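You operate a simulated robot arm through the tools that you are given. There is no shell and no other tool.

You are at the controls of a simulated robot arm. One attempt, no reset.

Task
Seat the green-ring cup in bore two, set the block to eighty and stir the powder in once it steams.
Fine: stir till no grit shows; rod back in its block. Set down upright: stirring rod.

Only the result counts: the job must be done as asked and must still hold three seconds after the hand-in. Knocking over, shifting, dropping, spilling or breaking anything else fails it.

Robot
A 7-joint arm with a two-finger parallel gripper, fixed in place. Base frame: the origin is on the floor under the middle of its stand, x ahead of it, y to its left, z up; the work surface is at about z = 90. Units: cm, degrees, N and s.
It reaches about 124.7 cm from its shoulder. Its first joint turns from -132.0 to 132.0 degrees. Payload 3.91 kg.
Tool frame: the origin (TCP) lies between the finger pads and is the grasp point; the fingertips stand 3 cm ahead of it; z points along the fingers, y is the line along which they close. The gripper opens to 11 cm. The fingers are 2 cm wide and 1 cm thick; the gripper's body (4.8 by 11.2 cm) begins 5.5 cm behind the TCP.
Orientation is that of the tool frame in the base frame, as a unit quaternion [w, x, y, z]. With the fingers straight down and closing along the base's y, the tool's x points along the base's -x, its y along +y and its z along -z.

Tools
- The arm moves only by the tool send_rows. Its arguments are lists of equal length, an entry for each row: "offset": the shift along the base's x, y, z in cm, a list of three; "angular": the turn, a rotation vector about the base's x, y, z in degrees, a list of three; "gripper": the gripper command, from -1 (fully open) to 1 (shut), values between in proportion. In form: {"offset": [[x, y, z], ...], "angular": [[wx, wy, wz], ...], "gripper": [gripper, ...]}. A call has 1 to 20 rows; each row is the pose to reach, as a shift and turn from the pose commanded when the call began. Each row takes 0.2 s and may step no farther than 5 cm and 8.6 degrees from the row before; otherwise, or with a gripper value out of range, the whole call is refused. A pose out of reach is approached as far as the arm can. The call stops where the force on the tool passes 40 N (or 10 N more than at its start, if that is more) or the arm is blocked; 0.2 s more then pass. The fingers move at their own pace (about 10.8 cm/s each) and stop on an object; they squeeze with about 21 N. The grip force told is the motor's: it shows also when the fingers shut on nothing. Time passes only in rows, and 0.2 s behind the last, so rows that repeat a pose let the fingers close. It gives the time, the measured TCP pose, the force on the tool (base axes), the opening and the grip force at its end, in the units of the frame above (readings bear some noise), with the torque about the TCP (base axes, N m) and any sound that the robot's microphone picked up.
- Cameras (640 x 400 px; columns grow to the right, rows downward): "scene" is fixed at [40.03, 64.94, 168.91]; the picture's right is [-0.74, -0.68, 0.00], its down [-0.61, 0.67, -0.42] and it looks along [0.29, -0.31, -0.91] (base axes); focal length 361 px, centre (320, 200). "wrist" rides on the gripper at [7.2, 1.7, -10.3] in the tool frame; the picture's right is [-0.23, 0.97, 0.00], its down [-0.76, -0.18, -0.62] and it looks along [-0.61, -0.14, 0.78] (tool axes); focal length 222 px, centre (320, 200).
- get_image(camera): a new picture of that camera. It takes no simulated time.
- locate(camera, pixels): for up to 12 pixels [column, row] of the newest picture of that camera ("zoom" is the newest enlarged one), the place [x, y, z] in the base frame of the surface seen there, good to about 0.3 cm. It takes no simulated time.
- zoom(camera, box): a new picture of the part [left, top, right, bottom] of that camera's present view, enlarged. It takes no simulated time.
- close_job(): hands the job in; it is judged then, once.

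Unless the task says otherwise, let go and move clear before handing in.

The tools are called after ">>>" as name(argument=value, ...) on one line, values as JSON. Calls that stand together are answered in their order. send_rows: Moves the arm, as the interface text tells. Its arguments: {"type":"object","properties":{"offset":{"type":"array"},"angular":{"type":"array"},"gripper":{"type":"array"}},"required":["offset","angular","gripper"]} The other tools are called the same way: get_image (camera) takes a picture; locate (camera, pixels) gives the place of the surface under pixels of a picture; zoom (camera, box) takes an enlarged picture of a part of a camera's view; close_job () hands the job in.

At the start:

```text
time: 0.0
tool_pos: [40.08, 40.53, 132.07]
orientation: [0.0, 0.0, 1.0, 0.0]
contact_force: [-0.2, 0.7, -0.6]
wrist_torque: [0.03, 0.03, -0.02]
gripper_width: 10.99
grip_force: 0.1
```

scene: 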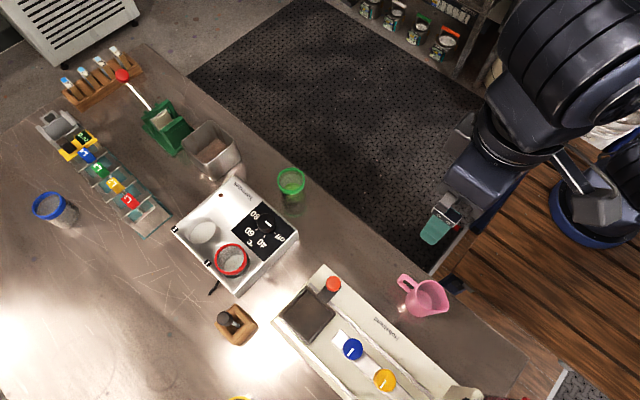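
wrist: 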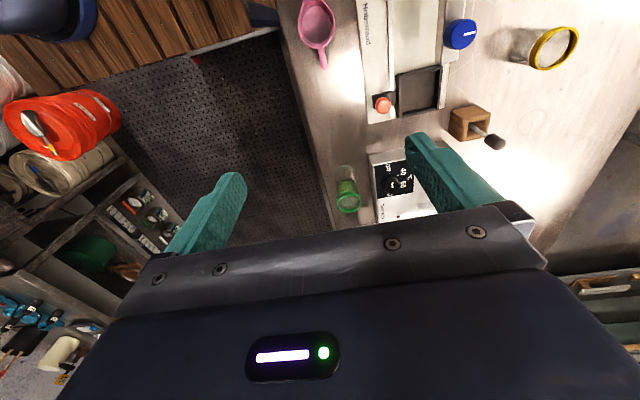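

The scene shows the green-ring cup at about (291,182), the heating block with two bores at about (235,240), with a red-ring cup in one bore, and a dial at (262,230). I'll zoom in on the key parts first.

>>> zoom(camera="scene", box=[160, 160, 320, 300])

>>> zoom(camera="scene", box=[20, 40, 260, 240])

>>> zoom(camera="scene", box=[200, 260, 480, 400])

```text
2.86 times, centred on (240, 230) of scene
```

zoom: 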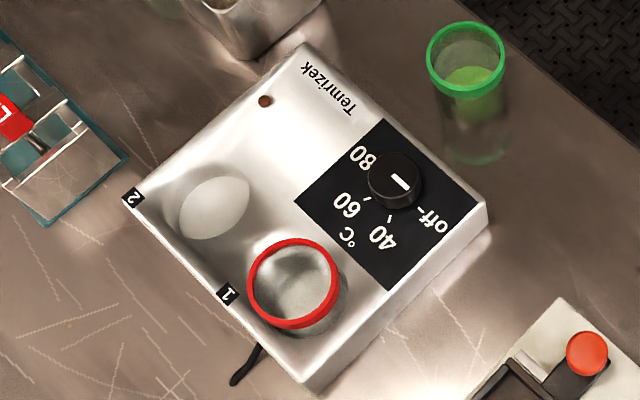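

```text
2.00 times, centred on (140, 140) of scene
```

zoom: 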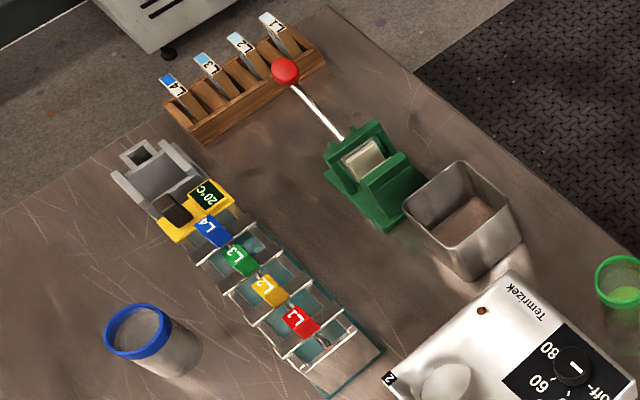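

```text
2.29 times, centred on (340, 330) of scene
```

zoom: 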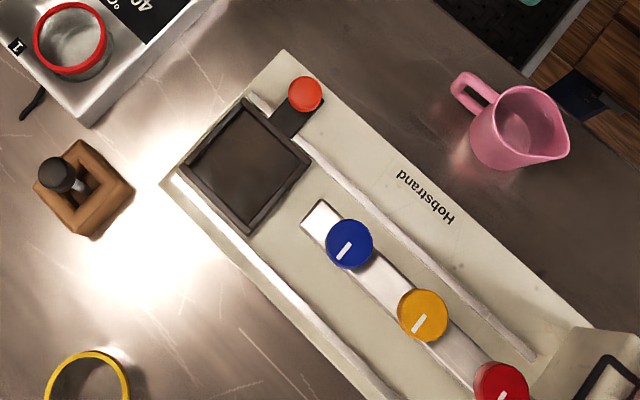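

The zoom shows bore 2 empty (labelled "2"), the red-ring cup in bore 1, the dial pointing to off, and a stirring rod in a wooden block. I'll now measure the positions.

>>> get_image(camera="scene")

>>> locate(camera="scene", pixels=[[291, 171], [278, 182], [305, 182], [291, 195], [292, 184], [214, 232], [203, 233], [192, 233], [258, 225], [222, 195], [232, 260], [235, 180]])

>>> locate(camera="scene", pixels=[[226, 318], [222, 318], [230, 318], [234, 324], [237, 340], [218, 330], [245, 317], [257, 327], [215, 293], [300, 237], [180, 228], [255, 240]])

```text
taken
```

scene: 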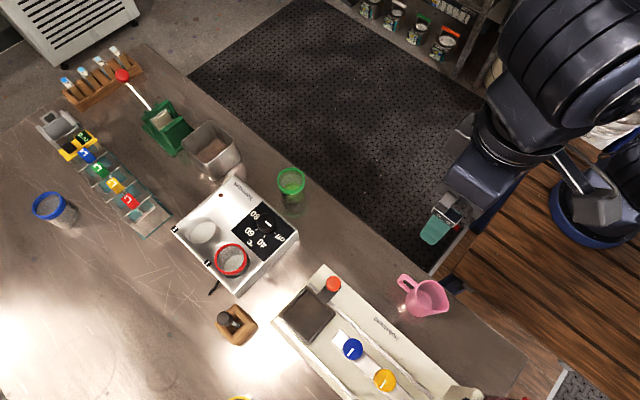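

```text
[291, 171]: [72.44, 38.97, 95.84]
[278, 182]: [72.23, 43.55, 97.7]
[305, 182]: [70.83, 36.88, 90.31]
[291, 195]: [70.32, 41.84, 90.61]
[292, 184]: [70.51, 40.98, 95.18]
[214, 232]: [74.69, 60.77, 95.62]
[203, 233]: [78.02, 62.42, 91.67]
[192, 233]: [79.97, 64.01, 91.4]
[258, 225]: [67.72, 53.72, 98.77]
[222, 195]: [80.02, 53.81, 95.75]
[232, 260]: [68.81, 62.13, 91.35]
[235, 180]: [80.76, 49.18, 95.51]
```

```text
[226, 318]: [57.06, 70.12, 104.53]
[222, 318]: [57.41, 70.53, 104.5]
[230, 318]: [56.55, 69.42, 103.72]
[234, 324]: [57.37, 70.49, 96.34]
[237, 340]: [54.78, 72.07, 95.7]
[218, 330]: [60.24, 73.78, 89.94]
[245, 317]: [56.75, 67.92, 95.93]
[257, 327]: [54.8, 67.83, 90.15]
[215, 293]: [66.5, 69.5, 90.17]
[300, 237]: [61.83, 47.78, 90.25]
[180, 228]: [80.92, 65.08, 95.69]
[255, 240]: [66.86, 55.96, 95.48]
```

The green-ring cup stands near (71,40) with its rim around z 98, the block top is at z 95.6, and the rod top is near (57,70,104.5). I'll move lower for a closer wrist-camera view of the cup and the block.

>>> send_rows(offset=[[2.5, 1, -3], [5, 2, -6], [7.5, 3, -9], [10, 4, -12], [12.5, 5, -15], [14.5, 6, -17], [14.5, 6, -17]], angular=[[0, 0, 0], [0, 0, 0], [0, 0, 0], [0, 0, 0], [0, 0, 0], [0, 0, 0], [0, 0, 0]], gripper=[-1, -1, -1, -1, -1, -1, -1])

>>> get_image(camera="wrist")

>>> zoom(camera="scene", box=[250, 150, 330, 220])

```text
time: 1.6
tool_pos: [54.6, 46.53, 115.3]
orientation: [0.0, 0.0, 1.0, 0.0]
contact_force: [-0.1, 0.7, 0.4]
wrist_torque: [0.01, -0.02, 0.02]
gripper_width: 11.0
grip_force: 0.0
```

```text
taken
```

wrist: 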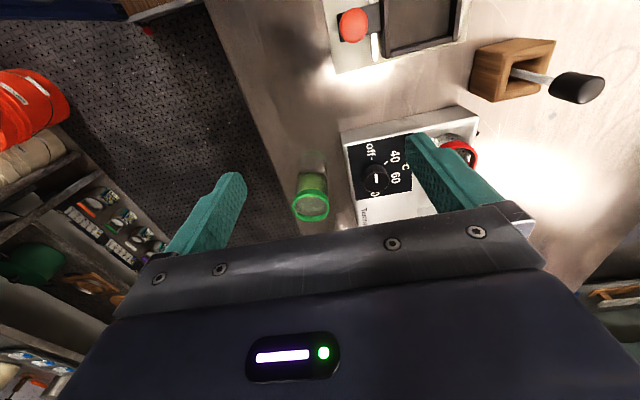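

```text
5.71 times, centred on (290, 185) of scene
```

zoom: 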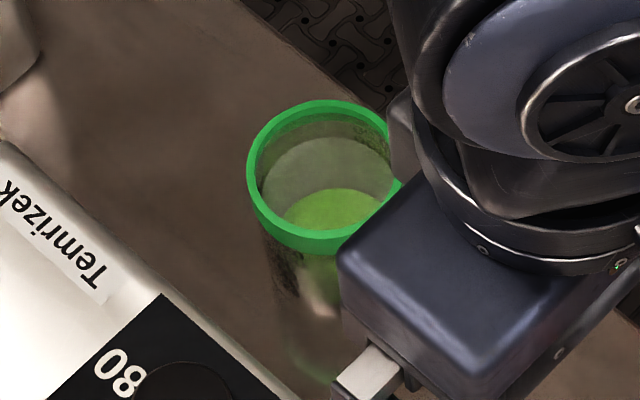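

The wrist view shows the green-ring cup at about (311,200) and the block behind the finger at (390,170). I'll locate rim points in both pictures to get the cup's size and centre.

>>> locate(camera="zoom", pixels=[[252, 165], [327, 105], [262, 218], [305, 241], [385, 130], [340, 215], [320, 160], [290, 340], [320, 378], [280, 280], [300, 300]])

>>> locate(camera="wrist", pixels=[[311, 219], [293, 205], [329, 205], [311, 194], [311, 208], [300, 180], [325, 180], [313, 155], [376, 180], [376, 195], [356, 165], [345, 140]])

>>> zoom(camera="wrist", box=[270, 130, 430, 230])

```text
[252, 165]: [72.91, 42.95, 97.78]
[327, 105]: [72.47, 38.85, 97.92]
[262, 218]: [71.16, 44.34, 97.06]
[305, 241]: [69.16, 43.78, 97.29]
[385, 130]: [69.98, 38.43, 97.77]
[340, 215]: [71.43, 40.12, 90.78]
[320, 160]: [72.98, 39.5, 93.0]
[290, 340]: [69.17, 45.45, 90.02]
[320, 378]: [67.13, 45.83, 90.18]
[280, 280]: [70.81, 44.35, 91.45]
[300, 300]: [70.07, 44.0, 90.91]
```

```text
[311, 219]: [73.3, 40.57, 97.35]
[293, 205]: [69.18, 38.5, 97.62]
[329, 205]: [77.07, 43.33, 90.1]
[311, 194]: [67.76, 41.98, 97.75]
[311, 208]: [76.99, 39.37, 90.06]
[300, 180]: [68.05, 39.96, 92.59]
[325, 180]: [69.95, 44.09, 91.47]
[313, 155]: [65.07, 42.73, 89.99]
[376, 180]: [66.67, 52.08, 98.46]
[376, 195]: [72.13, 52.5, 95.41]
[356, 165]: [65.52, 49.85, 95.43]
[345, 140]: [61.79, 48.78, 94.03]
```

```text
4.00 times, centred on (350, 180) of wrist
```

zoom: 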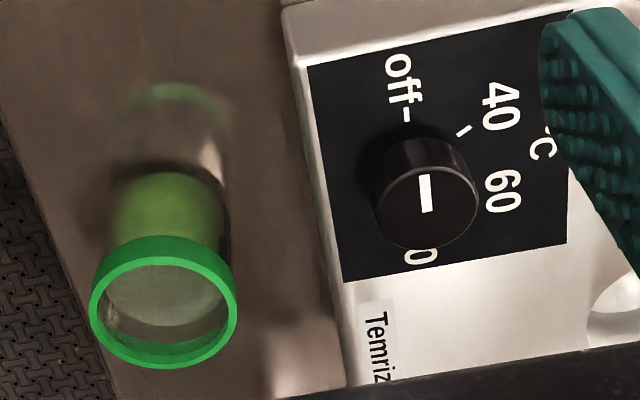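

The cup rim centres near (70.5,41.2) with a diameter of about 5.8 cm and top z ≈ 97.8. The block is roughly aligned with the base axes. I'll shift to look straight at the bores.

>>> send_rows(offset=[[1.5, 4.5, 0], [3, 9, 0], [4.5, 13.5, 0], [6, 18, 0], [6, 18, 0]], angular=[[0, 0, 0], [0, 0, 0], [0, 0, 0], [0, 0, 0], [0, 0, 0]], gripper=[-1, -1, -1, -1, -1])

>>> get_image(camera="wrist")

>>> zoom(camera="wrist", box=[240, 110, 400, 210])

```text
time: 2.8
tool_pos: [60.79, 64.75, 114.78]
orientation: [0.0, 0.001, 1.0, 0.0]
contact_force: [0.0, 0.3, -0.8]
wrist_torque: [-0.01, 0.06, -0.01]
gripper_width: 11.01
grip_force: 0.0
```

```text
taken
```

wrist: 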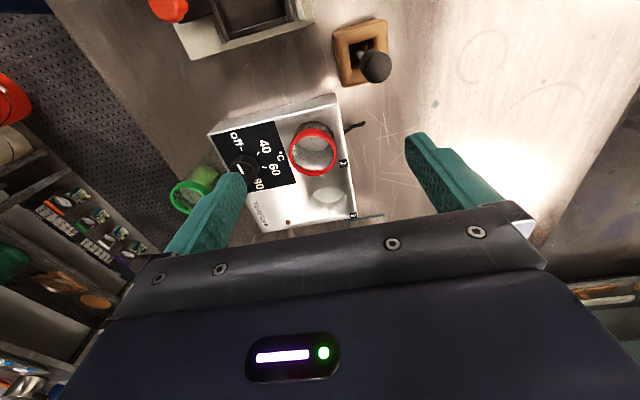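

```text
4.00 times, centred on (320, 160) of wrist
```

zoom: 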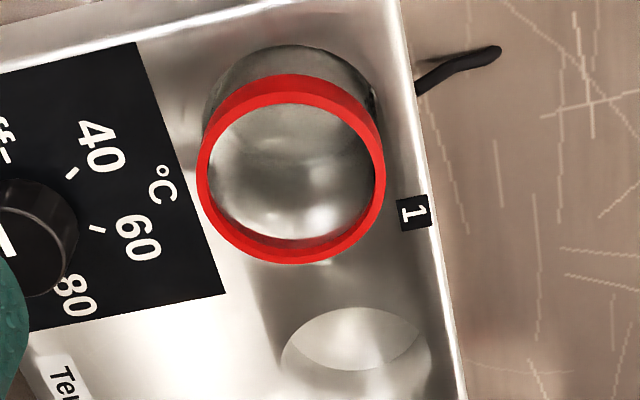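

Bore 2 appears at wrist pixel (328,196), partly below the zoom box. I'll zoom in on it to get its rim and floor.

>>> zoom(camera="wrist", box=[285, 172, 365, 222])

>>> locate(camera="wrist", pixels=[[294, 152], [316, 129], [336, 152], [313, 174], [374, 66], [362, 52], [345, 26], [388, 22], [387, 80], [342, 84], [372, 50], [240, 165]])

```text
8.00 times, centred on (325, 197) of wrist
```

zoom: 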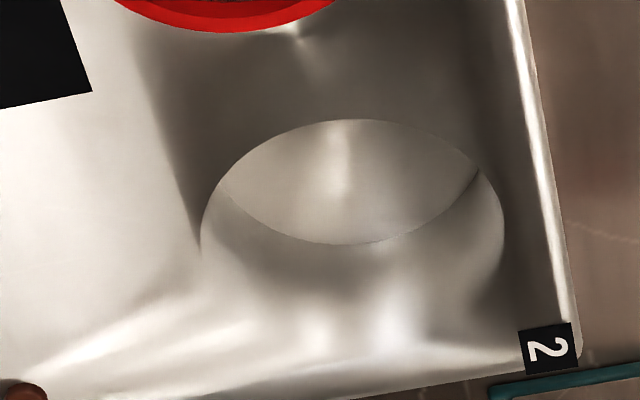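

```text
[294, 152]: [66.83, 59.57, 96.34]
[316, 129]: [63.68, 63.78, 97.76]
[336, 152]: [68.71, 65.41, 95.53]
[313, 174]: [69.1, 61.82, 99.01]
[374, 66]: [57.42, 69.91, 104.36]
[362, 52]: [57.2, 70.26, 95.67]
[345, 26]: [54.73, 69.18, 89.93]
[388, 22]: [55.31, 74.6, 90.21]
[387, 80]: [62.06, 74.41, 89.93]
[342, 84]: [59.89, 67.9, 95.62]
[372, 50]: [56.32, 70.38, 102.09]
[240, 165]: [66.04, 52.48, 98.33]
```

The mouth of bore 2 spans roughly (200,245) to (503,240) in this zoom, with its near edge at (345,118). I'll locate points on the rim, floor and wall.

>>> locate(camera="zoom", pixels=[[345, 112], [345, 125], [230, 170], [196, 240], [215, 290], [508, 240], [490, 180], [345, 200], [345, 240], [345, 300], [350, 345], [345, 370]])

```text
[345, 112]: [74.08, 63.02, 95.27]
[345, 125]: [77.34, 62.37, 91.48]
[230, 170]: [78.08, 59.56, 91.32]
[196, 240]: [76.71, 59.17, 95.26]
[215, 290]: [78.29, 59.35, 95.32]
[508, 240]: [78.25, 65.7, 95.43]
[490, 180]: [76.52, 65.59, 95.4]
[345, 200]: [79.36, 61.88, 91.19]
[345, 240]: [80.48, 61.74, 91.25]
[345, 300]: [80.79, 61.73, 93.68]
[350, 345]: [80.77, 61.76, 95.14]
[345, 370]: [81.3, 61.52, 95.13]
```

Bore 2's centre is about (77.4,62.4), radius 3.3, with its floor at z ≈ 91.3. The cup is centred near (70.5,41.1), radius 2.87. I'll move over the cup with the fingers open to about 8.5 cm and check before I descend.

>>> send_rows(offset=[[1.7, -4.0, 0], [3.4, -8.0, 0], [5.1, -12.0, 0], [6.8, -16.0, 0], [8.4, -20.0, -1], [9.84, -23.5, -3], [9.84, -23.5, -7], [9.84, -23.5, -7], [9.84, -23.5, -7]], angular=[[0, 0, 0], [0, 0, 0], [0, 0, 0], [0, 0, 0], [0, 0, 0], [0, 0, 0], [0, 0, 0], [0, 0, 0], [0, 0, 0]], gripper=[-0.545, -0.545, -0.545, -0.545, -0.545, -0.545, -0.545, -0.545, -0.545])

>>> get_image(camera="wrist")

>>> get_image(camera="scene")

```text
time: 4.8
tool_pos: [70.58, 40.86, 107.99]
orientation: [0.0, 0.0, 1.0, 0.0]
contact_force: [-0.2, 0.2, 0.8]
wrist_torque: [0.0, -0.01, -0.02]
gripper_width: 8.51
grip_force: 0.1
```

```text
taken
```

wrist: 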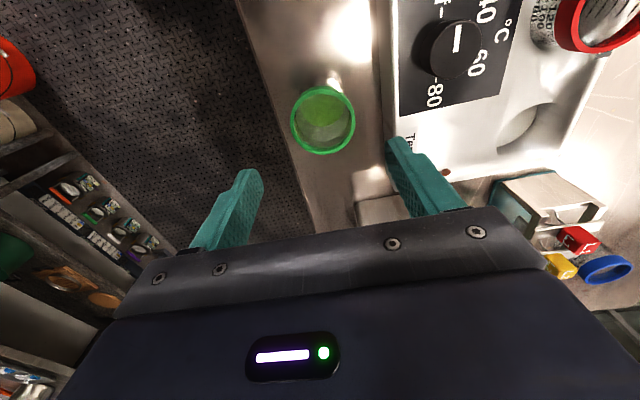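

```text
taken
```

scene: 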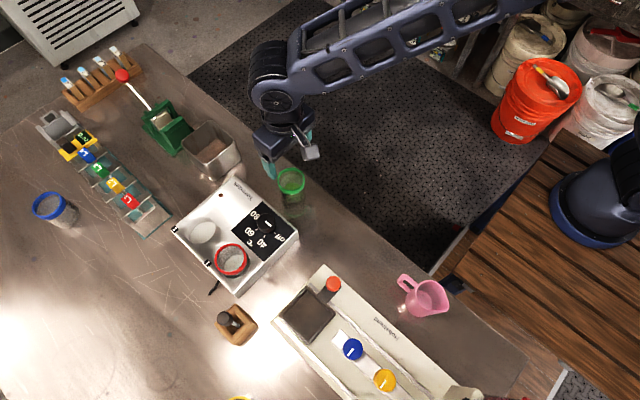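

The wrist view now shows the cup rim clearly at about (323,121). I'll refine its centre from rim points.

>>> zoom(camera="wrist", box=[280, 75, 376, 165])

>>> locate(camera="wrist", pixels=[[323, 88], [293, 112], [354, 112], [323, 155], [302, 147], [347, 145], [322, 110], [322, 125], [322, 140], [310, 105]])

```text
4.44 times, centred on (328, 120) of wrist
```

zoom: 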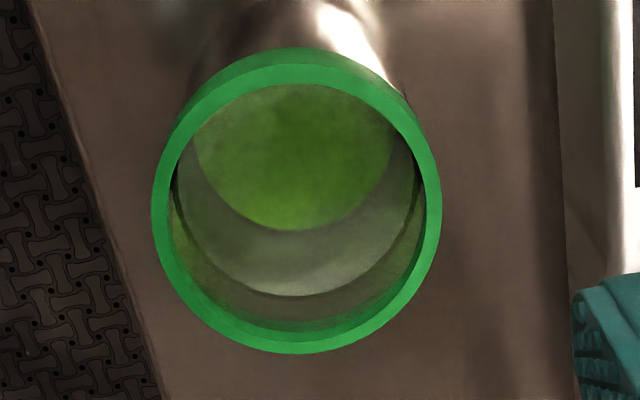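

```text
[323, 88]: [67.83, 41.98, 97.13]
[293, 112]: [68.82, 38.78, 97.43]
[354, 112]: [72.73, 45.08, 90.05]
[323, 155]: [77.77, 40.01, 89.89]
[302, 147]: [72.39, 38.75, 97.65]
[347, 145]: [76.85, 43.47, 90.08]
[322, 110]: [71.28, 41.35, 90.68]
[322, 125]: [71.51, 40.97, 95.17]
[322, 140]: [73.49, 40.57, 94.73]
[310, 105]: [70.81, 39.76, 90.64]
```

The liquid surface appears near z ≈ 95, with green powder at the bottom (z ≈ 90.7). I'll get ring points from the zoom.

>>> locate(camera="zoom", pixels=[[297, 75], [160, 215], [434, 200], [300, 345], [195, 305], [395, 300], [200, 120], [400, 115], [300, 52], [300, 275], [300, 150], [300, 240]])

```text
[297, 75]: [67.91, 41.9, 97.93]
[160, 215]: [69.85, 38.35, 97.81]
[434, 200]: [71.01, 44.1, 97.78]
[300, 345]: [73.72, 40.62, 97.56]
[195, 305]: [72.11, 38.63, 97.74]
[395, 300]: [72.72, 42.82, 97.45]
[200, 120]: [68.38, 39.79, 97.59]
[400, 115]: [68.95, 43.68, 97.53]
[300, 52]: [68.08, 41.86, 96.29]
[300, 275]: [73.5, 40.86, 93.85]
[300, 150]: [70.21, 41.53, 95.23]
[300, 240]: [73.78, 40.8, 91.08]
```

The ring centre is at (70.58,41.23), nearly under the TCP. I'll descend to z ≈ 97.6 so the fingertips stay 4.6 cm above the cup's foot, then close.

>>> send_rows(offset=[[0.08, 0.1, -3], [0.08, 0.1, -6], [0.08, 0.1, -8.5], [0.08, 0.1, -10.4], [0.08, 0.1, -10.4]], angular=[[0, 0, 0], [0, 0, 0], [0, 0, 0], [0, 0, 0], [0, 0, 0]], gripper=[-0.545, -0.545, -0.545, -0.545, -0.545])

>>> get_image(camera="wrist")

>>> zoom(camera="scene", box=[240, 130, 340, 220])

```text
time: 6.0
tool_pos: [70.5, 41.15, 97.68]
orientation: [0.0, 0.0, 1.0, 0.0]
contact_force: [-0.2, -0.3, -0.1]
wrist_torque: [0.03, 0.0, 0.02]
gripper_width: 8.48
grip_force: 0.0
```

```text
taken
```

wrist: 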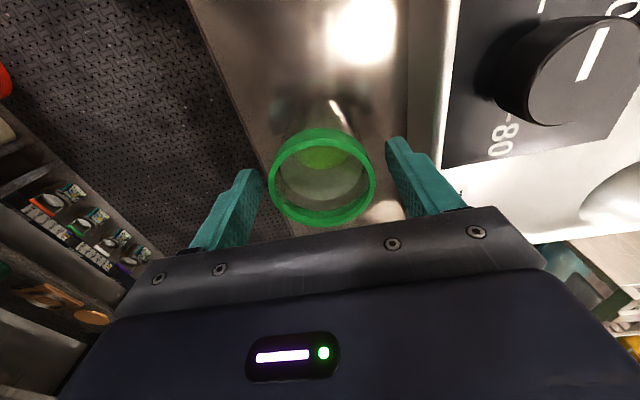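

```text
4.44 times, centred on (290, 175) of scene
```

zoom: 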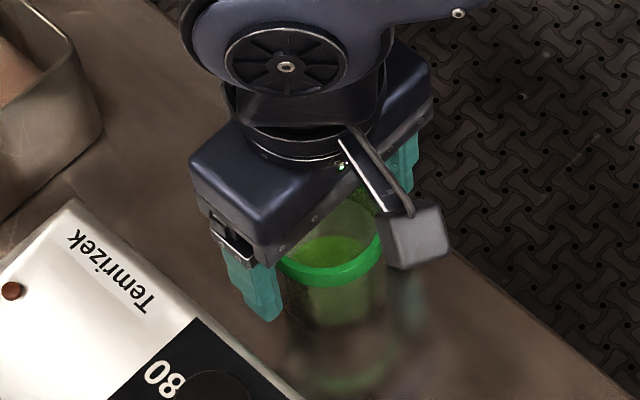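

The cup sits centred between the fingers at (322,177). Closing now.

>>> send_rows(offset=[[0, 0, 0], [0, 0, 0], [0, 0, 0], [0, 0, 0]], angular=[[0, 0, 0], [0, 0, 0], [0, 0, 0], [0, 0, 0]], gripper=[-0.2, 0.2, 0.5, 1])

```text
time: 7.0
tool_pos: [70.53, 41.13, 97.69]
orientation: [0.0, 0.0, 1.0, 0.0]
contact_force: [-0.2, 1.1, -0.5]
wrist_torque: [0.0, -0.01, 0.02]
gripper_width: 5.79
grip_force: 21.1
```

The width is 5.79 at 21 N, so the cup is held. I'll lift it smoothly.

>>> send_rows(offset=[[0, 0, 0.5], [0, 0, 1.5], [0, 0, 3.0], [0, 0, 5.0], [0, 0, 7.0], [0, 0, 9.0], [0, 0, 10.8], [0, 0, 11.8], [0, 0, 12.2], [0, 0, 12.2]], angular=[[0, 0, 0], [0, 0, 0], [0, 0, 0], [0, 0, 0], [0, 0, 0], [0, 0, 0], [0, 0, 0], [0, 0, 0], [0, 0, 0], [0, 0, 0]], gripper=[1, 1, 1, 1, 1, 1, 1, 1, 1, 1])

>>> get_image(camera="wrist")

>>> zoom(camera="scene", box=[200, 100, 360, 230])

```text
time: 9.2
tool_pos: [70.45, 41.19, 109.94]
orientation: [0.0, -0.001, 1.0, 0.0]
contact_force: [-0.2, -0.4, -0.7]
wrist_torque: [-0.03, 0.01, 0.03]
gripper_width: 0.0
grip_force: 21.4
```

```text
taken
```

wrist: 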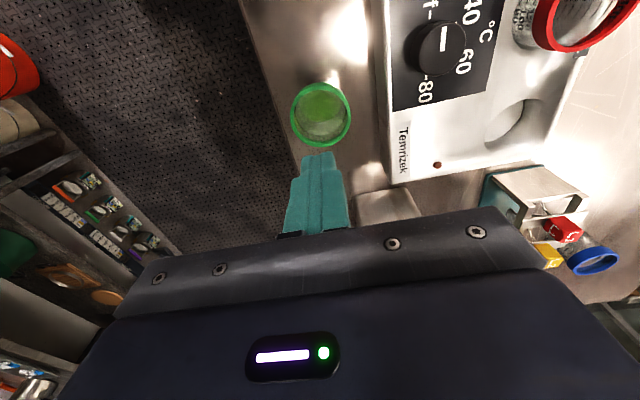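

```text
3.08 times, centred on (280, 165) of scene
```

zoom: 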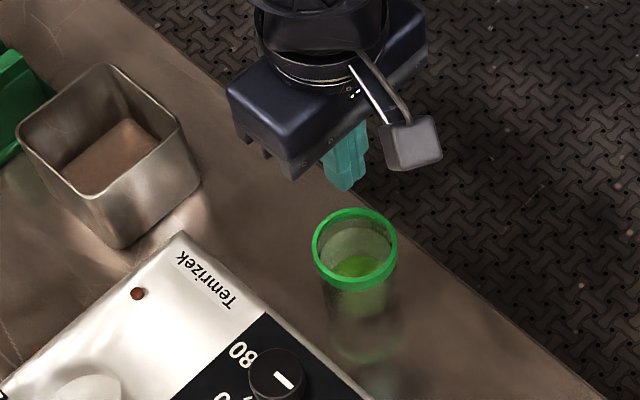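

The fingers slipped off the ring: the width now reads 0.0, and the cup still stands on the bench at wrist pixel (321,115). I'll check that it hasn't moved or spilled before I re-grip differently.

>>> zoom(camera="wrist", box=[273, 70, 369, 160])

>>> locate(camera="wrist", pixels=[[321, 87], [293, 117], [349, 115], [321, 144], [300, 137], [342, 137]])

>>> zoom(camera="scene", box=[265, 155, 325, 215])

```text
4.44 times, centred on (321, 115) of wrist
```

zoom: 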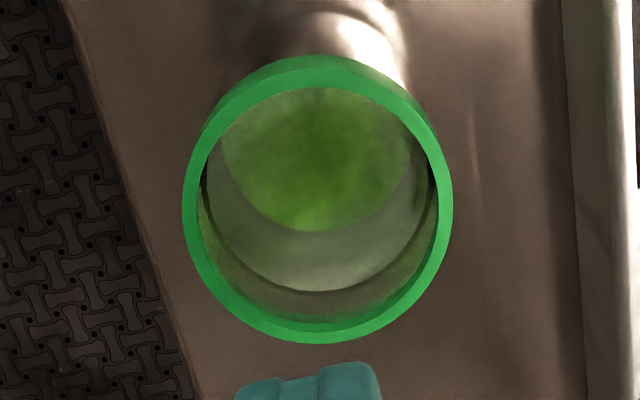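

```text
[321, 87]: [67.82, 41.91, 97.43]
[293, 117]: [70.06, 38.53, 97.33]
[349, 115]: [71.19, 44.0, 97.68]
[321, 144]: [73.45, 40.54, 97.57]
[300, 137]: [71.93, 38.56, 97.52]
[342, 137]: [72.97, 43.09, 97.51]
```

```text
6.67 times, centred on (295, 185) of scene
```

zoom: 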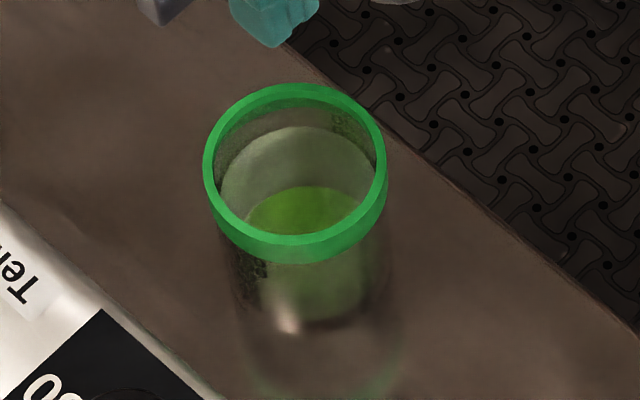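

The cup hasn't moved (ring points still centre on 70.6,41.2) and nothing spilled. I'll re-open, go down again with the pads more fully over the ring, squeeze, and lift only a few millimetres while I watch the load.

>>> send_rows(offset=[[0, 0, 0], [0.1, 0.08, 0], [0.1, 0.08, -3], [0.1, 0.08, -6], [0.1, 0.08, -9], [0.1, 0.08, -11.5], [0.1, 0.08, -13.4], [0.1, 0.08, -13.4]], angular=[[0, 0, 0], [0, 0, 0], [0, 0, 0], [0, 0, 0], [0, 0, 0], [0, 0, 0], [0, 0, 0], [0, 0, 0]], gripper=[-0.545, -0.545, -0.545, -0.545, -0.545, -0.545, -0.545, -0.545])

>>> send_rows(offset=[[0, 0, 0], [0, 0, 0], [0, 0, 0], [0, 0, 0], [0, 0, 0], [0, 0, 0], [0, 0, 0]], angular=[[0, 0, 0], [0, 0, 0], [0, 0, 0], [0, 0, 0], [0, 0, 0], [0, 0, 0], [0, 0, 0]], gripper=[-0.2, 0.2, 0.5, 1, 1, 1, 1])

>>> send_rows(offset=[[0, 0, 0.1], [0, 0, 0.2], [0, 0, 0.3], [0, 0, 0.4], [0, 0, 0.4]], angular=[[0, 0, 0], [0, 0, 0], [0, 0, 0], [0, 0, 0], [0, 0, 0]], gripper=[1, 1, 1, 1, 1])

>>> get_image(camera="wrist")

>>> zoom(camera="scene", box=[240, 130, 340, 220])

```text
time: 11.0
tool_pos: [70.46, 41.04, 96.35]
orientation: [0.0, 0.002, 1.0, 0.0]
contact_force: [-0.5, -0.5, 0.3]
wrist_torque: [0.0, 0.02, 0.01]
gripper_width: 8.48
grip_force: 0.1
```

```text
time: 12.6
tool_pos: [70.56, 41.19, 96.36]
orientation: [0.0, 0.002, 1.0, 0.0]
contact_force: [0.6, 0.9, 0.8]
wrist_torque: [-0.03, -0.01, 0.02]
gripper_width: 5.71
grip_force: 21.1
```

```text
time: 13.8
tool_pos: [70.62, 41.18, 96.83]
orientation: [0.0, -0.001, 1.0, 0.001]
contact_force: [-0.2, 0.3, -2.8]
wrist_torque: [0.0, 0.01, -0.02]
gripper_width: 5.72
grip_force: 21.0
```

```text
taken
```

wrist: 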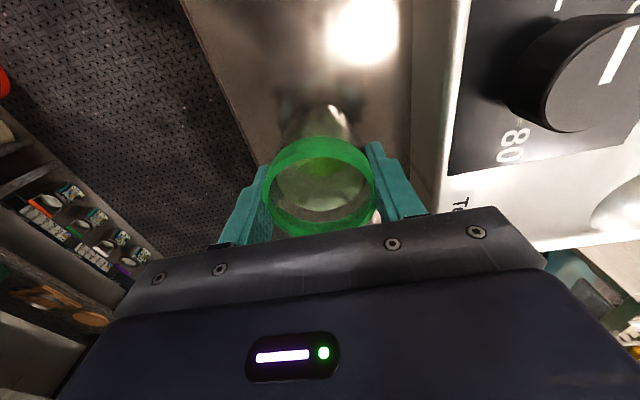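

```text
4.44 times, centred on (290, 175) of scene
```

zoom: 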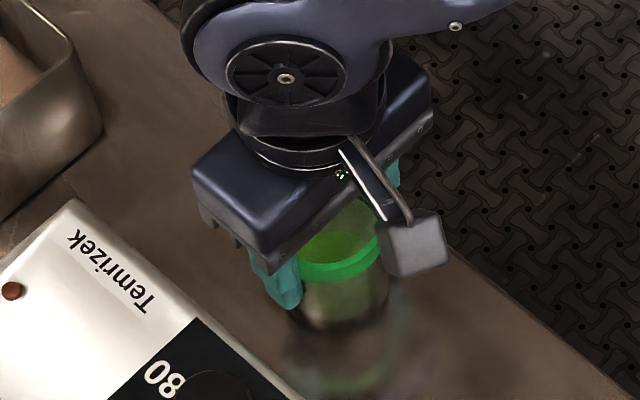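

The width is 5.72 with a steady −2.8 N load, so this deeper grip carries the cup. It would leave the fingertips too low for bore 2, though, so I'll set it back down and test a grip 0.6 cm higher with a gentle lift.

>>> send_rows(offset=[[0, 0, -0.1], [0, 0, -0.2], [0, 0, -0.3], [0, 0, -0.4], [0, 0, -0.4]], angular=[[0, 0, 0], [0, 0, 0], [0, 0, 0], [0, 0, 0], [0, 0, 0]], gripper=[1, 1, 1, 1, 1])

>>> send_rows(offset=[[0, 0, 0], [0, 0, 0], [0, 0, 0], [0, 0, 0.3], [0, 0, 0.65], [0, 0, 0.65]], angular=[[0, 0, 0], [0, 0, 0], [0, 0, 0], [0, 0, 0], [0, 0, 0], [0, 0, 0]], gripper=[-0.2, -0.3, -0.3, -0.3, -0.3, -0.3])

>>> send_rows(offset=[[0, 0, 0], [0, 0, 0], [0, 0, 0], [0, 0, 0], [0, 0, 0]], angular=[[0, 0, 0], [0, 0, 0], [0, 0, 0], [0, 0, 0], [0, 0, 0]], gripper=[0, 0.5, 1, 1, 1])

>>> send_rows(offset=[[0, 0, 0.1], [0, 0, 0.2], [0, 0, 0.3], [0, 0, 0.4], [0, 0, 0.4], [0, 0, 0.4]], angular=[[0, 0, 0], [0, 0, 0], [0, 0, 0], [0, 0, 0], [0, 0, 0], [0, 0, 0]], gripper=[1, 1, 1, 1, 1, 1])

>>> get_image(camera="wrist")

>>> zoom(camera="scene", box=[240, 130, 340, 220])

```text
time: 15.0
tool_pos: [70.4, 41.19, 96.52]
orientation: [0.0, 0.0, 1.0, -0.001]
contact_force: [0.3, -0.5, -2.0]
wrist_torque: [0.0, -0.01, -0.02]
gripper_width: 5.69
grip_force: 21.5
```

```text
time: 16.4
tool_pos: [70.62, 41.04, 97.01]
orientation: [0.001, 0.0, 1.0, 0.0]
contact_force: [-0.1, 0.6, 0.5]
wrist_torque: [0.0, -0.03, -0.02]
gripper_width: 7.16
grip_force: 0.0
```

```text
time: 17.6
tool_pos: [70.65, 41.12, 97.09]
orientation: [0.0, 0.0, 1.0, 0.0]
contact_force: [0.1, 0.2, -0.1]
wrist_torque: [-0.01, 0.04, 0.0]
gripper_width: 5.7
grip_force: 21.4
```

```text
time: 19.0
tool_pos: [70.43, 41.15, 97.47]
orientation: [0.0, 0.0, 1.0, 0.0]
contact_force: [0.6, -0.4, -2.5]
wrist_torque: [0.0, 0.02, 0.0]
gripper_width: 5.71
grip_force: 21.1
```

```text
taken
```

wrist: 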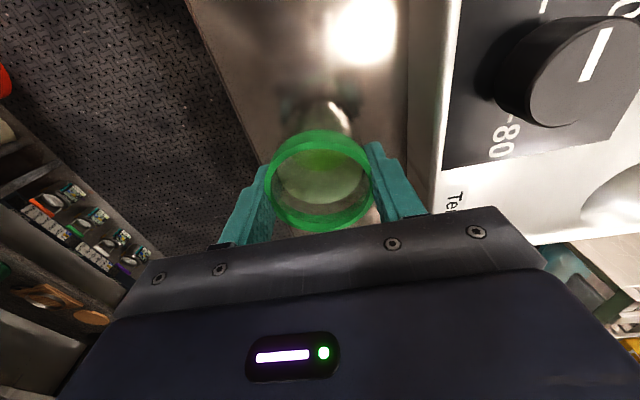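

```text
4.44 times, centred on (290, 175) of scene
```

zoom: 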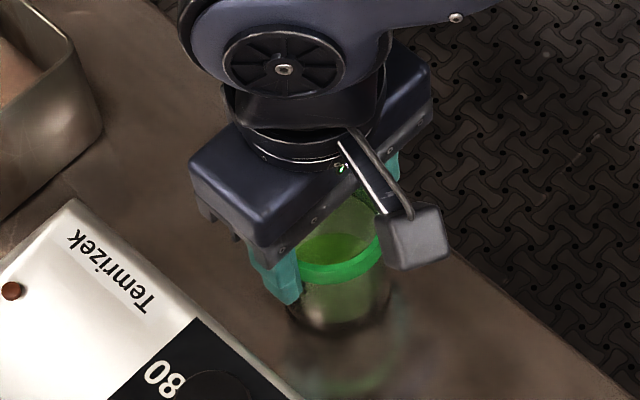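

The higher grip (TCP about 7.0 above the foot) carries −2.5 N at width 5.71. I'll lift a little more, slowly, and check the rim's pixel position for creep.

>>> send_rows(offset=[[0, 0, 0.1], [0, 0, 0.2], [0, 0, 0.3], [0, 0, 0.4], [0, 0, 0.5], [0, 0, 0.6], [0, 0, 0.7], [0, 0, 0.8], [0, 0, 0.8], [0, 0, 0.8]], angular=[[0, 0, 0], [0, 0, 0], [0, 0, 0], [0, 0, 0], [0, 0, 0], [0, 0, 0], [0, 0, 0], [0, 0, 0], [0, 0, 0], [0, 0, 0]], gripper=[1, 1, 1, 1, 1, 1, 1, 1, 1, 1])

>>> get_image(camera="wrist")

>>> locate(camera="wrist", pixels=[[319, 227], [300, 223], [340, 223], [319, 136]])

>>> zoom(camera="scene", box=[240, 130, 340, 220])

```text
time: 21.2
tool_pos: [70.52, 41.24, 98.34]
orientation: [0.001, 0.0, 1.0, 0.0]
contact_force: [0.7, -0.6, -2.1]
wrist_torque: [0.03, -0.01, 0.0]
gripper_width: 5.71
grip_force: 21.1
```

```text
taken
```

wrist: 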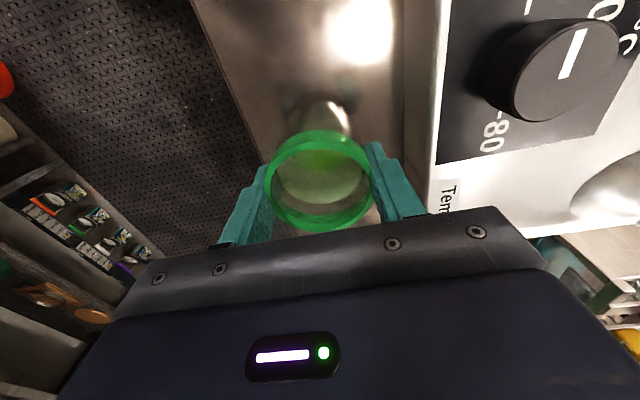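

```text
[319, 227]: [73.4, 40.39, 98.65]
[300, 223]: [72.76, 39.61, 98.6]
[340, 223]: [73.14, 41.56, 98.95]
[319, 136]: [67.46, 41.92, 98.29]
```

```text
4.44 times, centred on (290, 175) of scene
```

zoom: 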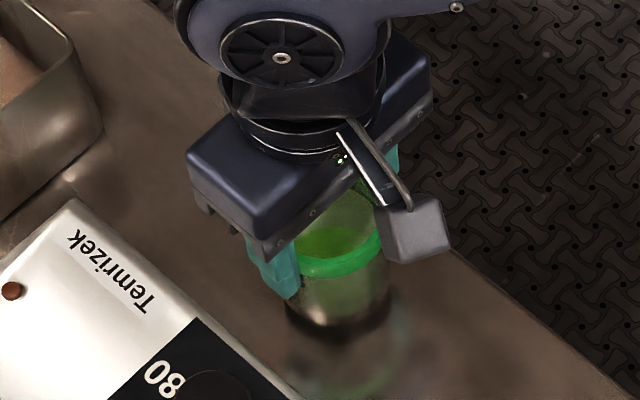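

The rim is at z ≈ 98.6 and at the same pixels as before, so the cup is lifted with no creep. Before I carry it, I'll check the neighbours near the path (steel bin, tube rack).

>>> locate(camera="scene", pixels=[[184, 146], [213, 172], [242, 157], [212, 122], [214, 181], [163, 208], [146, 238], [130, 200], [175, 135], [160, 120], [221, 196], [245, 163]])

```text
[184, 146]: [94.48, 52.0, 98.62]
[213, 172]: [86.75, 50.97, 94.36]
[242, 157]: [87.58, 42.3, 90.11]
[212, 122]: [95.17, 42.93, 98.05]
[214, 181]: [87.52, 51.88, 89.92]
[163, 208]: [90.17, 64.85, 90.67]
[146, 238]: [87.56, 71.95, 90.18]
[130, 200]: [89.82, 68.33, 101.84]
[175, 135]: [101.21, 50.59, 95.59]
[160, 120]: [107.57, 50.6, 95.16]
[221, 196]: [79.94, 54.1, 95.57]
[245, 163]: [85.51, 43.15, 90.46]
```

The path is clear: the bin starts at x ≥ 86 and the dial ends at x ≤ 68. I'll continue lifting gently until the foot clears the block.

>>> send_rows(offset=[[0, 0, 0.1], [0, 0, 0.25], [0, 0, 0.5], [0, 0, 0.85], [0, 0, 1.25], [0, 0, 1.7], [0, 0, 2.15], [0, 0, 2.6], [0, 0, 3.05], [0, 0, 3.5], [0, 0, 3.95], [0, 0, 4.4], [0, 0, 4.85], [0, 0, 5.3], [0, 0, 5.75], [0, 0, 6.2], [0, 0, 6.6], [0, 0, 6.85], [0, 0, 7.0], [0, 0, 7.0]], angular=[[0, 0, 0], [0, 0, 0], [0, 0, 0], [0, 0, 0], [0, 0, 0], [0, 0, 0], [0, 0, 0], [0, 0, 0], [0, 0, 0], [0, 0, 0], [0, 0, 0], [0, 0, 0], [0, 0, 0], [0, 0, 0], [0, 0, 0], [0, 0, 0], [0, 0, 0], [0, 0, 0], [0, 0, 0], [0, 0, 0]], gripper=[1, 1, 1, 1, 1, 1, 1, 1, 1, 1, 1, 1, 1, 1, 1, 1, 1, 1, 1, 1])

>>> get_image(camera="wrist")

```text
time: 25.4
tool_pos: [70.8, 41.19, 105.32]
orientation: [0.0, -0.001, 1.0, 0.001]
contact_force: [-0.5, -0.1, -2.9]
wrist_torque: [0.0, 0.0, 0.0]
gripper_width: 5.67
grip_force: 21.2
```

```text
taken
```

wrist: 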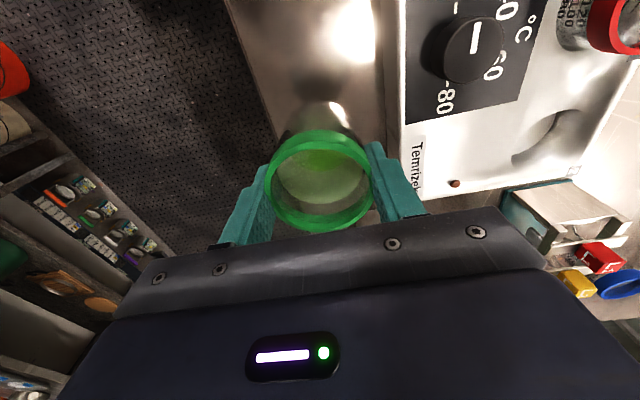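

The cup is stable in the grip at (320,182) with a −2.9 N load. Carrying it over bore 2 with a smooth ramp.

>>> send_rows(offset=[[0.07, 0.21, 0], [0.23, 0.72, 0], [0.5, 1.55, 0], [0.87, 2.69, 0], [1.34, 4.14, 0], [1.84, 5.69, 0], [2.34, 7.24, 0], [2.84, 8.79, 0], [3.34, 10.34, 0], [3.84, 11.89, 0], [4.34, 13.44, 0], [4.84, 14.99, 0], [5.35, 16.55, 0], [5.81, 17.99, 0], [6.21, 19.23, 0], [6.52, 20.17, 0], [6.72, 20.79, 0], [6.82, 21.1, 0], [6.85, 21.2, 0], [6.85, 21.2, 0]], angular=[[0, 0, 0], [0, 0, 0], [0, 0, 0], [0, 0, 0], [0, 0, 0], [0, 0, 0], [0, 0, 0], [0, 0, 0], [0, 0, 0], [0, 0, 0], [0, 0, 0], [0, 0, 0], [0, 0, 0], [0, 0, 0], [0, 0, 0], [0, 0, 0], [0, 0, 0], [0, 0, 0], [0, 0, 0], [0, 0, 0]], gripper=[1, 1, 1, 1, 1, 1, 1, 1, 1, 1, 1, 1, 1, 1, 1, 1, 1, 1, 1, 1])

>>> get_image(camera="wrist")

>>> zoom(camera="scene", box=[150, 150, 310, 290])

```text
time: 29.6
tool_pos: [77.3, 62.26, 105.39]
orientation: [-0.001, 0.0, 1.0, 0.0]
contact_force: [-0.6, -0.1, -1.9]
wrist_torque: [-0.01, -0.03, 0.02]
gripper_width: 5.7
grip_force: 20.8
```

```text
taken
```

wrist: 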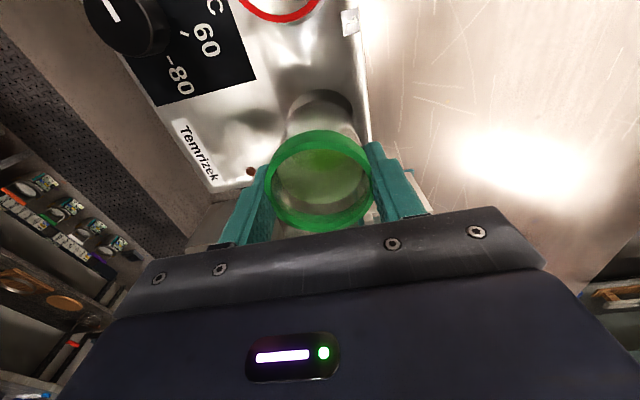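

```text
2.86 times, centred on (230, 220) of scene
```

zoom: 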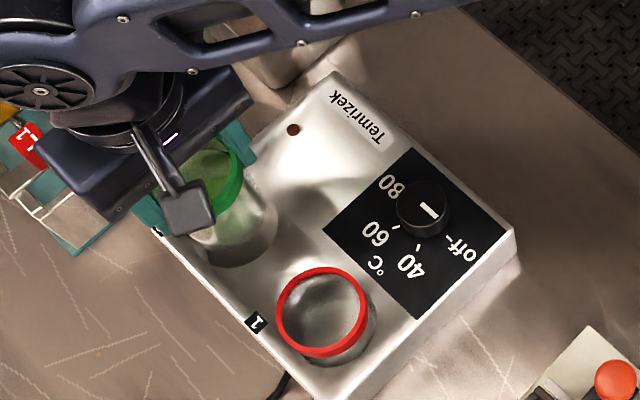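

The cup is now over bore 2, whose rim shows at about (320,92) through the glass. I'll zoom in to measure the alignment of foot and bore.

>>> zoom(camera="wrist", box=[265, 75, 375, 155])

>>> locate(camera="zoom", pixels=[[320, 75], [320, 90], [200, 130], [150, 200], [430, 130], [480, 190], [320, 140], [320, 170], [320, 200], [320, 260], [200, 250], [440, 250]])

```text
5.00 times, centred on (320, 115) of wrist
```

zoom: 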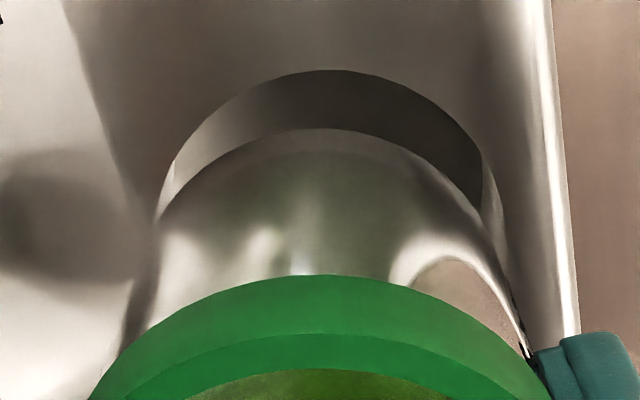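

```text
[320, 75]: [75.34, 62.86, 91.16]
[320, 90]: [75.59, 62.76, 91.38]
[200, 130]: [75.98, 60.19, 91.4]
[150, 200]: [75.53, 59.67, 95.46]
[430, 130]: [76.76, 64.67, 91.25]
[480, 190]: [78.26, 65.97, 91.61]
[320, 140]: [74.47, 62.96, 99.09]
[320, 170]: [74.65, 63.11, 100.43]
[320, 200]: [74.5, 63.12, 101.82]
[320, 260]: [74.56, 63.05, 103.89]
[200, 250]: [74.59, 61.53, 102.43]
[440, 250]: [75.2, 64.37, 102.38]
```

The cup and bore line up to within about 1 mm, with bore clearance of about 0.4 cm. I'll lower it slowly to just above the floor.

>>> send_rows(offset=[[0.03, 0.04, 0], [0.06, 0.08, -0.15], [0.06, 0.08, -0.4], [0.06, 0.08, -0.8], [0.06, 0.08, -1.25], [0.06, 0.08, -1.7], [0.06, 0.08, -2.15], [0.06, 0.08, -2.6], [0.06, 0.08, -3.0], [0.06, 0.08, -3.4], [0.06, 0.08, -3.75], [0.06, 0.08, -4.1], [0.06, 0.08, -4.4], [0.06, 0.08, -4.7], [0.06, 0.08, -5.0], [0.06, 0.08, -5.2], [0.06, 0.08, -5.4], [0.06, 0.08, -5.5], [0.06, 0.08, -5.5]], angular=[[0, 0, 0], [0, 0, 0], [0, 0, 0], [0, 0, 0], [0, 0, 0], [0, 0, 0], [0, 0, 0], [0, 0, 0], [0, 0, 0], [0, 0, 0], [0, 0, 0], [0, 0, 0], [0, 0, 0], [0, 0, 0], [0, 0, 0], [0, 0, 0], [0, 0, 0], [0, 0, 0], [0, 0, 0]], gripper=[1, 1, 1, 1, 1, 1, 1, 1, 1, 1, 1, 1, 1, 1, 1, 1, 1, 1, 1])

>>> get_image(camera="wrist")

>>> zoom(camera="scene", box=[160, 190, 260, 280])

```text
time: 33.6
tool_pos: [77.53, 62.49, 99.82]
orientation: [0.0, 0.0, 1.0, 0.0]
contact_force: [-0.4, 0.3, -2.6]
wrist_torque: [-0.03, -0.02, 0.02]
gripper_width: 5.7
grip_force: 21.0
```

```text
taken
```

wrist: 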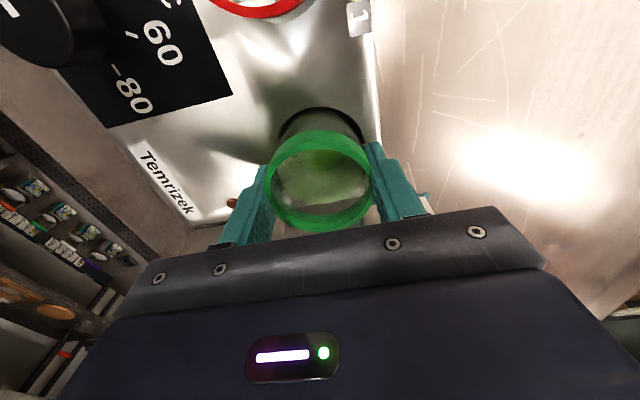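

```text
4.44 times, centred on (210, 235) of scene
```

zoom: 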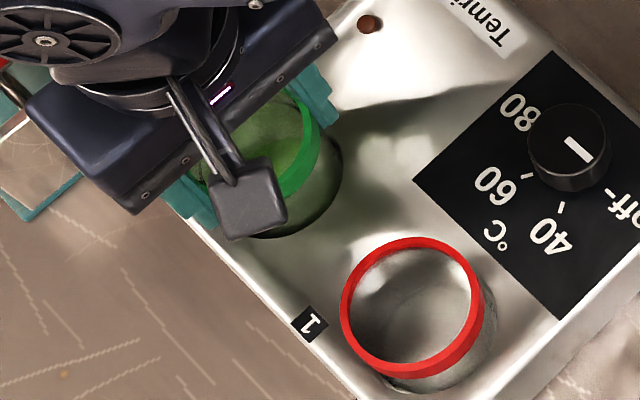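

The cup is partway into bore 2 and still hanging freely (−2.6 N). Continuing down in small steps and reading the load.

>>> send_rows(offset=[[0, 0, -0.15], [0, 0, -0.35], [0, 0, -0.55], [0, 0, -0.75], [0, 0, -0.9], [0, 0, -1.0], [0, 0, -1.1], [0, 0, -1.1]], angular=[[0, 0, 0], [0, 0, 0], [0, 0, 0], [0, 0, 0], [0, 0, 0], [0, 0, 0], [0, 0, 0], [0, 0, 0]], gripper=[1, 1, 1, 1, 1, 1, 1, 1])

>>> send_rows(offset=[[0, 0, -0.05], [0, 0, -0.1], [0, 0, -0.15], [0, 0, -0.2], [0, 0, -0.2]], angular=[[0, 0, 0], [0, 0, 0], [0, 0, 0], [0, 0, 0], [0, 0, 0]], gripper=[1, 1, 1, 1, 1])

>>> get_image(camera="wrist")

```text
time: 35.4
tool_pos: [77.45, 62.62, 98.73]
orientation: [0.0, 0.0, 1.0, 0.0]
contact_force: [0.4, -0.3, -2.0]
wrist_torque: [0.01, -0.03, -0.04]
gripper_width: 5.7
grip_force: 21.0
```

```text
time: 36.6
tool_pos: [77.48, 62.44, 98.63]
orientation: [0.0, 0.0, 1.0, 0.0]
contact_force: [0.0, 0.1, -2.3]
wrist_torque: [-0.03, 0.0, 0.0]
gripper_width: 5.66
grip_force: 20.6
```

```text
taken
```

wrist: 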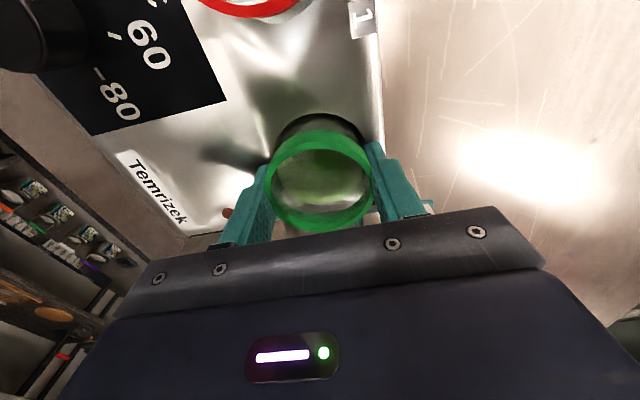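

The load is still −2.3 N, so the cup hasn't touched down. Continuing in half-millimetre steps.

>>> send_rows(offset=[[0, 0, -0.05], [0, 0, -0.1], [0, 0, -0.1]], angular=[[0, 0, 0], [0, 0, 0], [0, 0, 0]], gripper=[1, 1, 1])

>>> send_rows(offset=[[0, 0, -0.05], [0, 0, -0.1], [0, 0, -0.1]], angular=[[0, 0, 0], [0, 0, 0], [0, 0, 0]], gripper=[1, 1, 1])

```text
time: 37.4
tool_pos: [77.36, 62.39, 98.55]
orientation: [0.0, 0.0, 1.0, 0.0]
contact_force: [1.0, -0.3, 0.4]
wrist_torque: [-0.02, 0.0, 0.01]
gripper_width: 5.69
grip_force: 21.7
```

```text
time: 38.2
tool_pos: [77.42, 62.42, 98.57]
orientation: [0.001, 0.001, 1.0, -0.001]
contact_force: [2.0, -0.7, 5.3]
wrist_torque: [-0.12, -0.07, 0.05]
gripper_width: 5.69
grip_force: 21.1
```

The force swung to +5.3 N, so the cup (or the fingertips) has bottomed out. I'll ease off half a millimetre and release.

>>> send_rows(offset=[[0, 0, 0.08], [0, 0, 0.08], [0, 0, 0.08], [0, 0, 0.08], [0, 0, 0.08], [0, 0, 0.08]], angular=[[0, 0, 0], [0, 0, 0], [0, 0, 0], [0, 0, 0], [0, 0, 0], [0, 0, 0]], gripper=[1, 0.2, -0.05, -0.15, -0.3, -0.3])

>>> get_image(camera="wrist")

>>> zoom(camera="scene", box=[160, 190, 260, 280])

```text
time: 39.6
tool_pos: [77.31, 62.47, 98.53]
orientation: [0.0, -0.001, 1.0, 0.0]
contact_force: [0.1, -0.5, -0.2]
wrist_torque: [-0.03, 0.0, -0.04]
gripper_width: 7.14
grip_force: 0.2
```

```text
taken
```

wrist: 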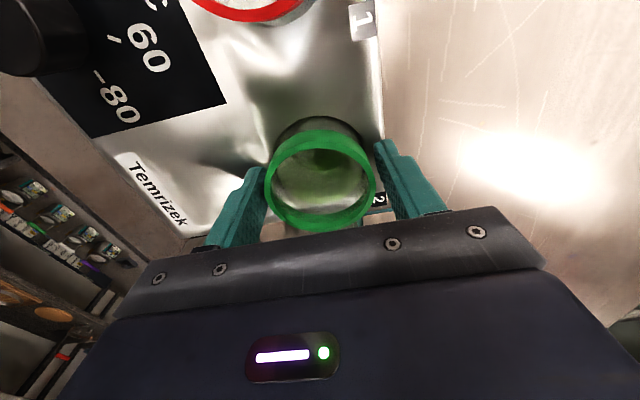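

```text
4.44 times, centred on (210, 235) of scene
```

zoom: 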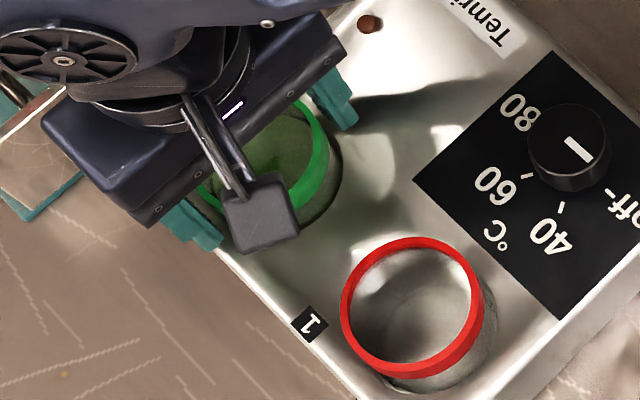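

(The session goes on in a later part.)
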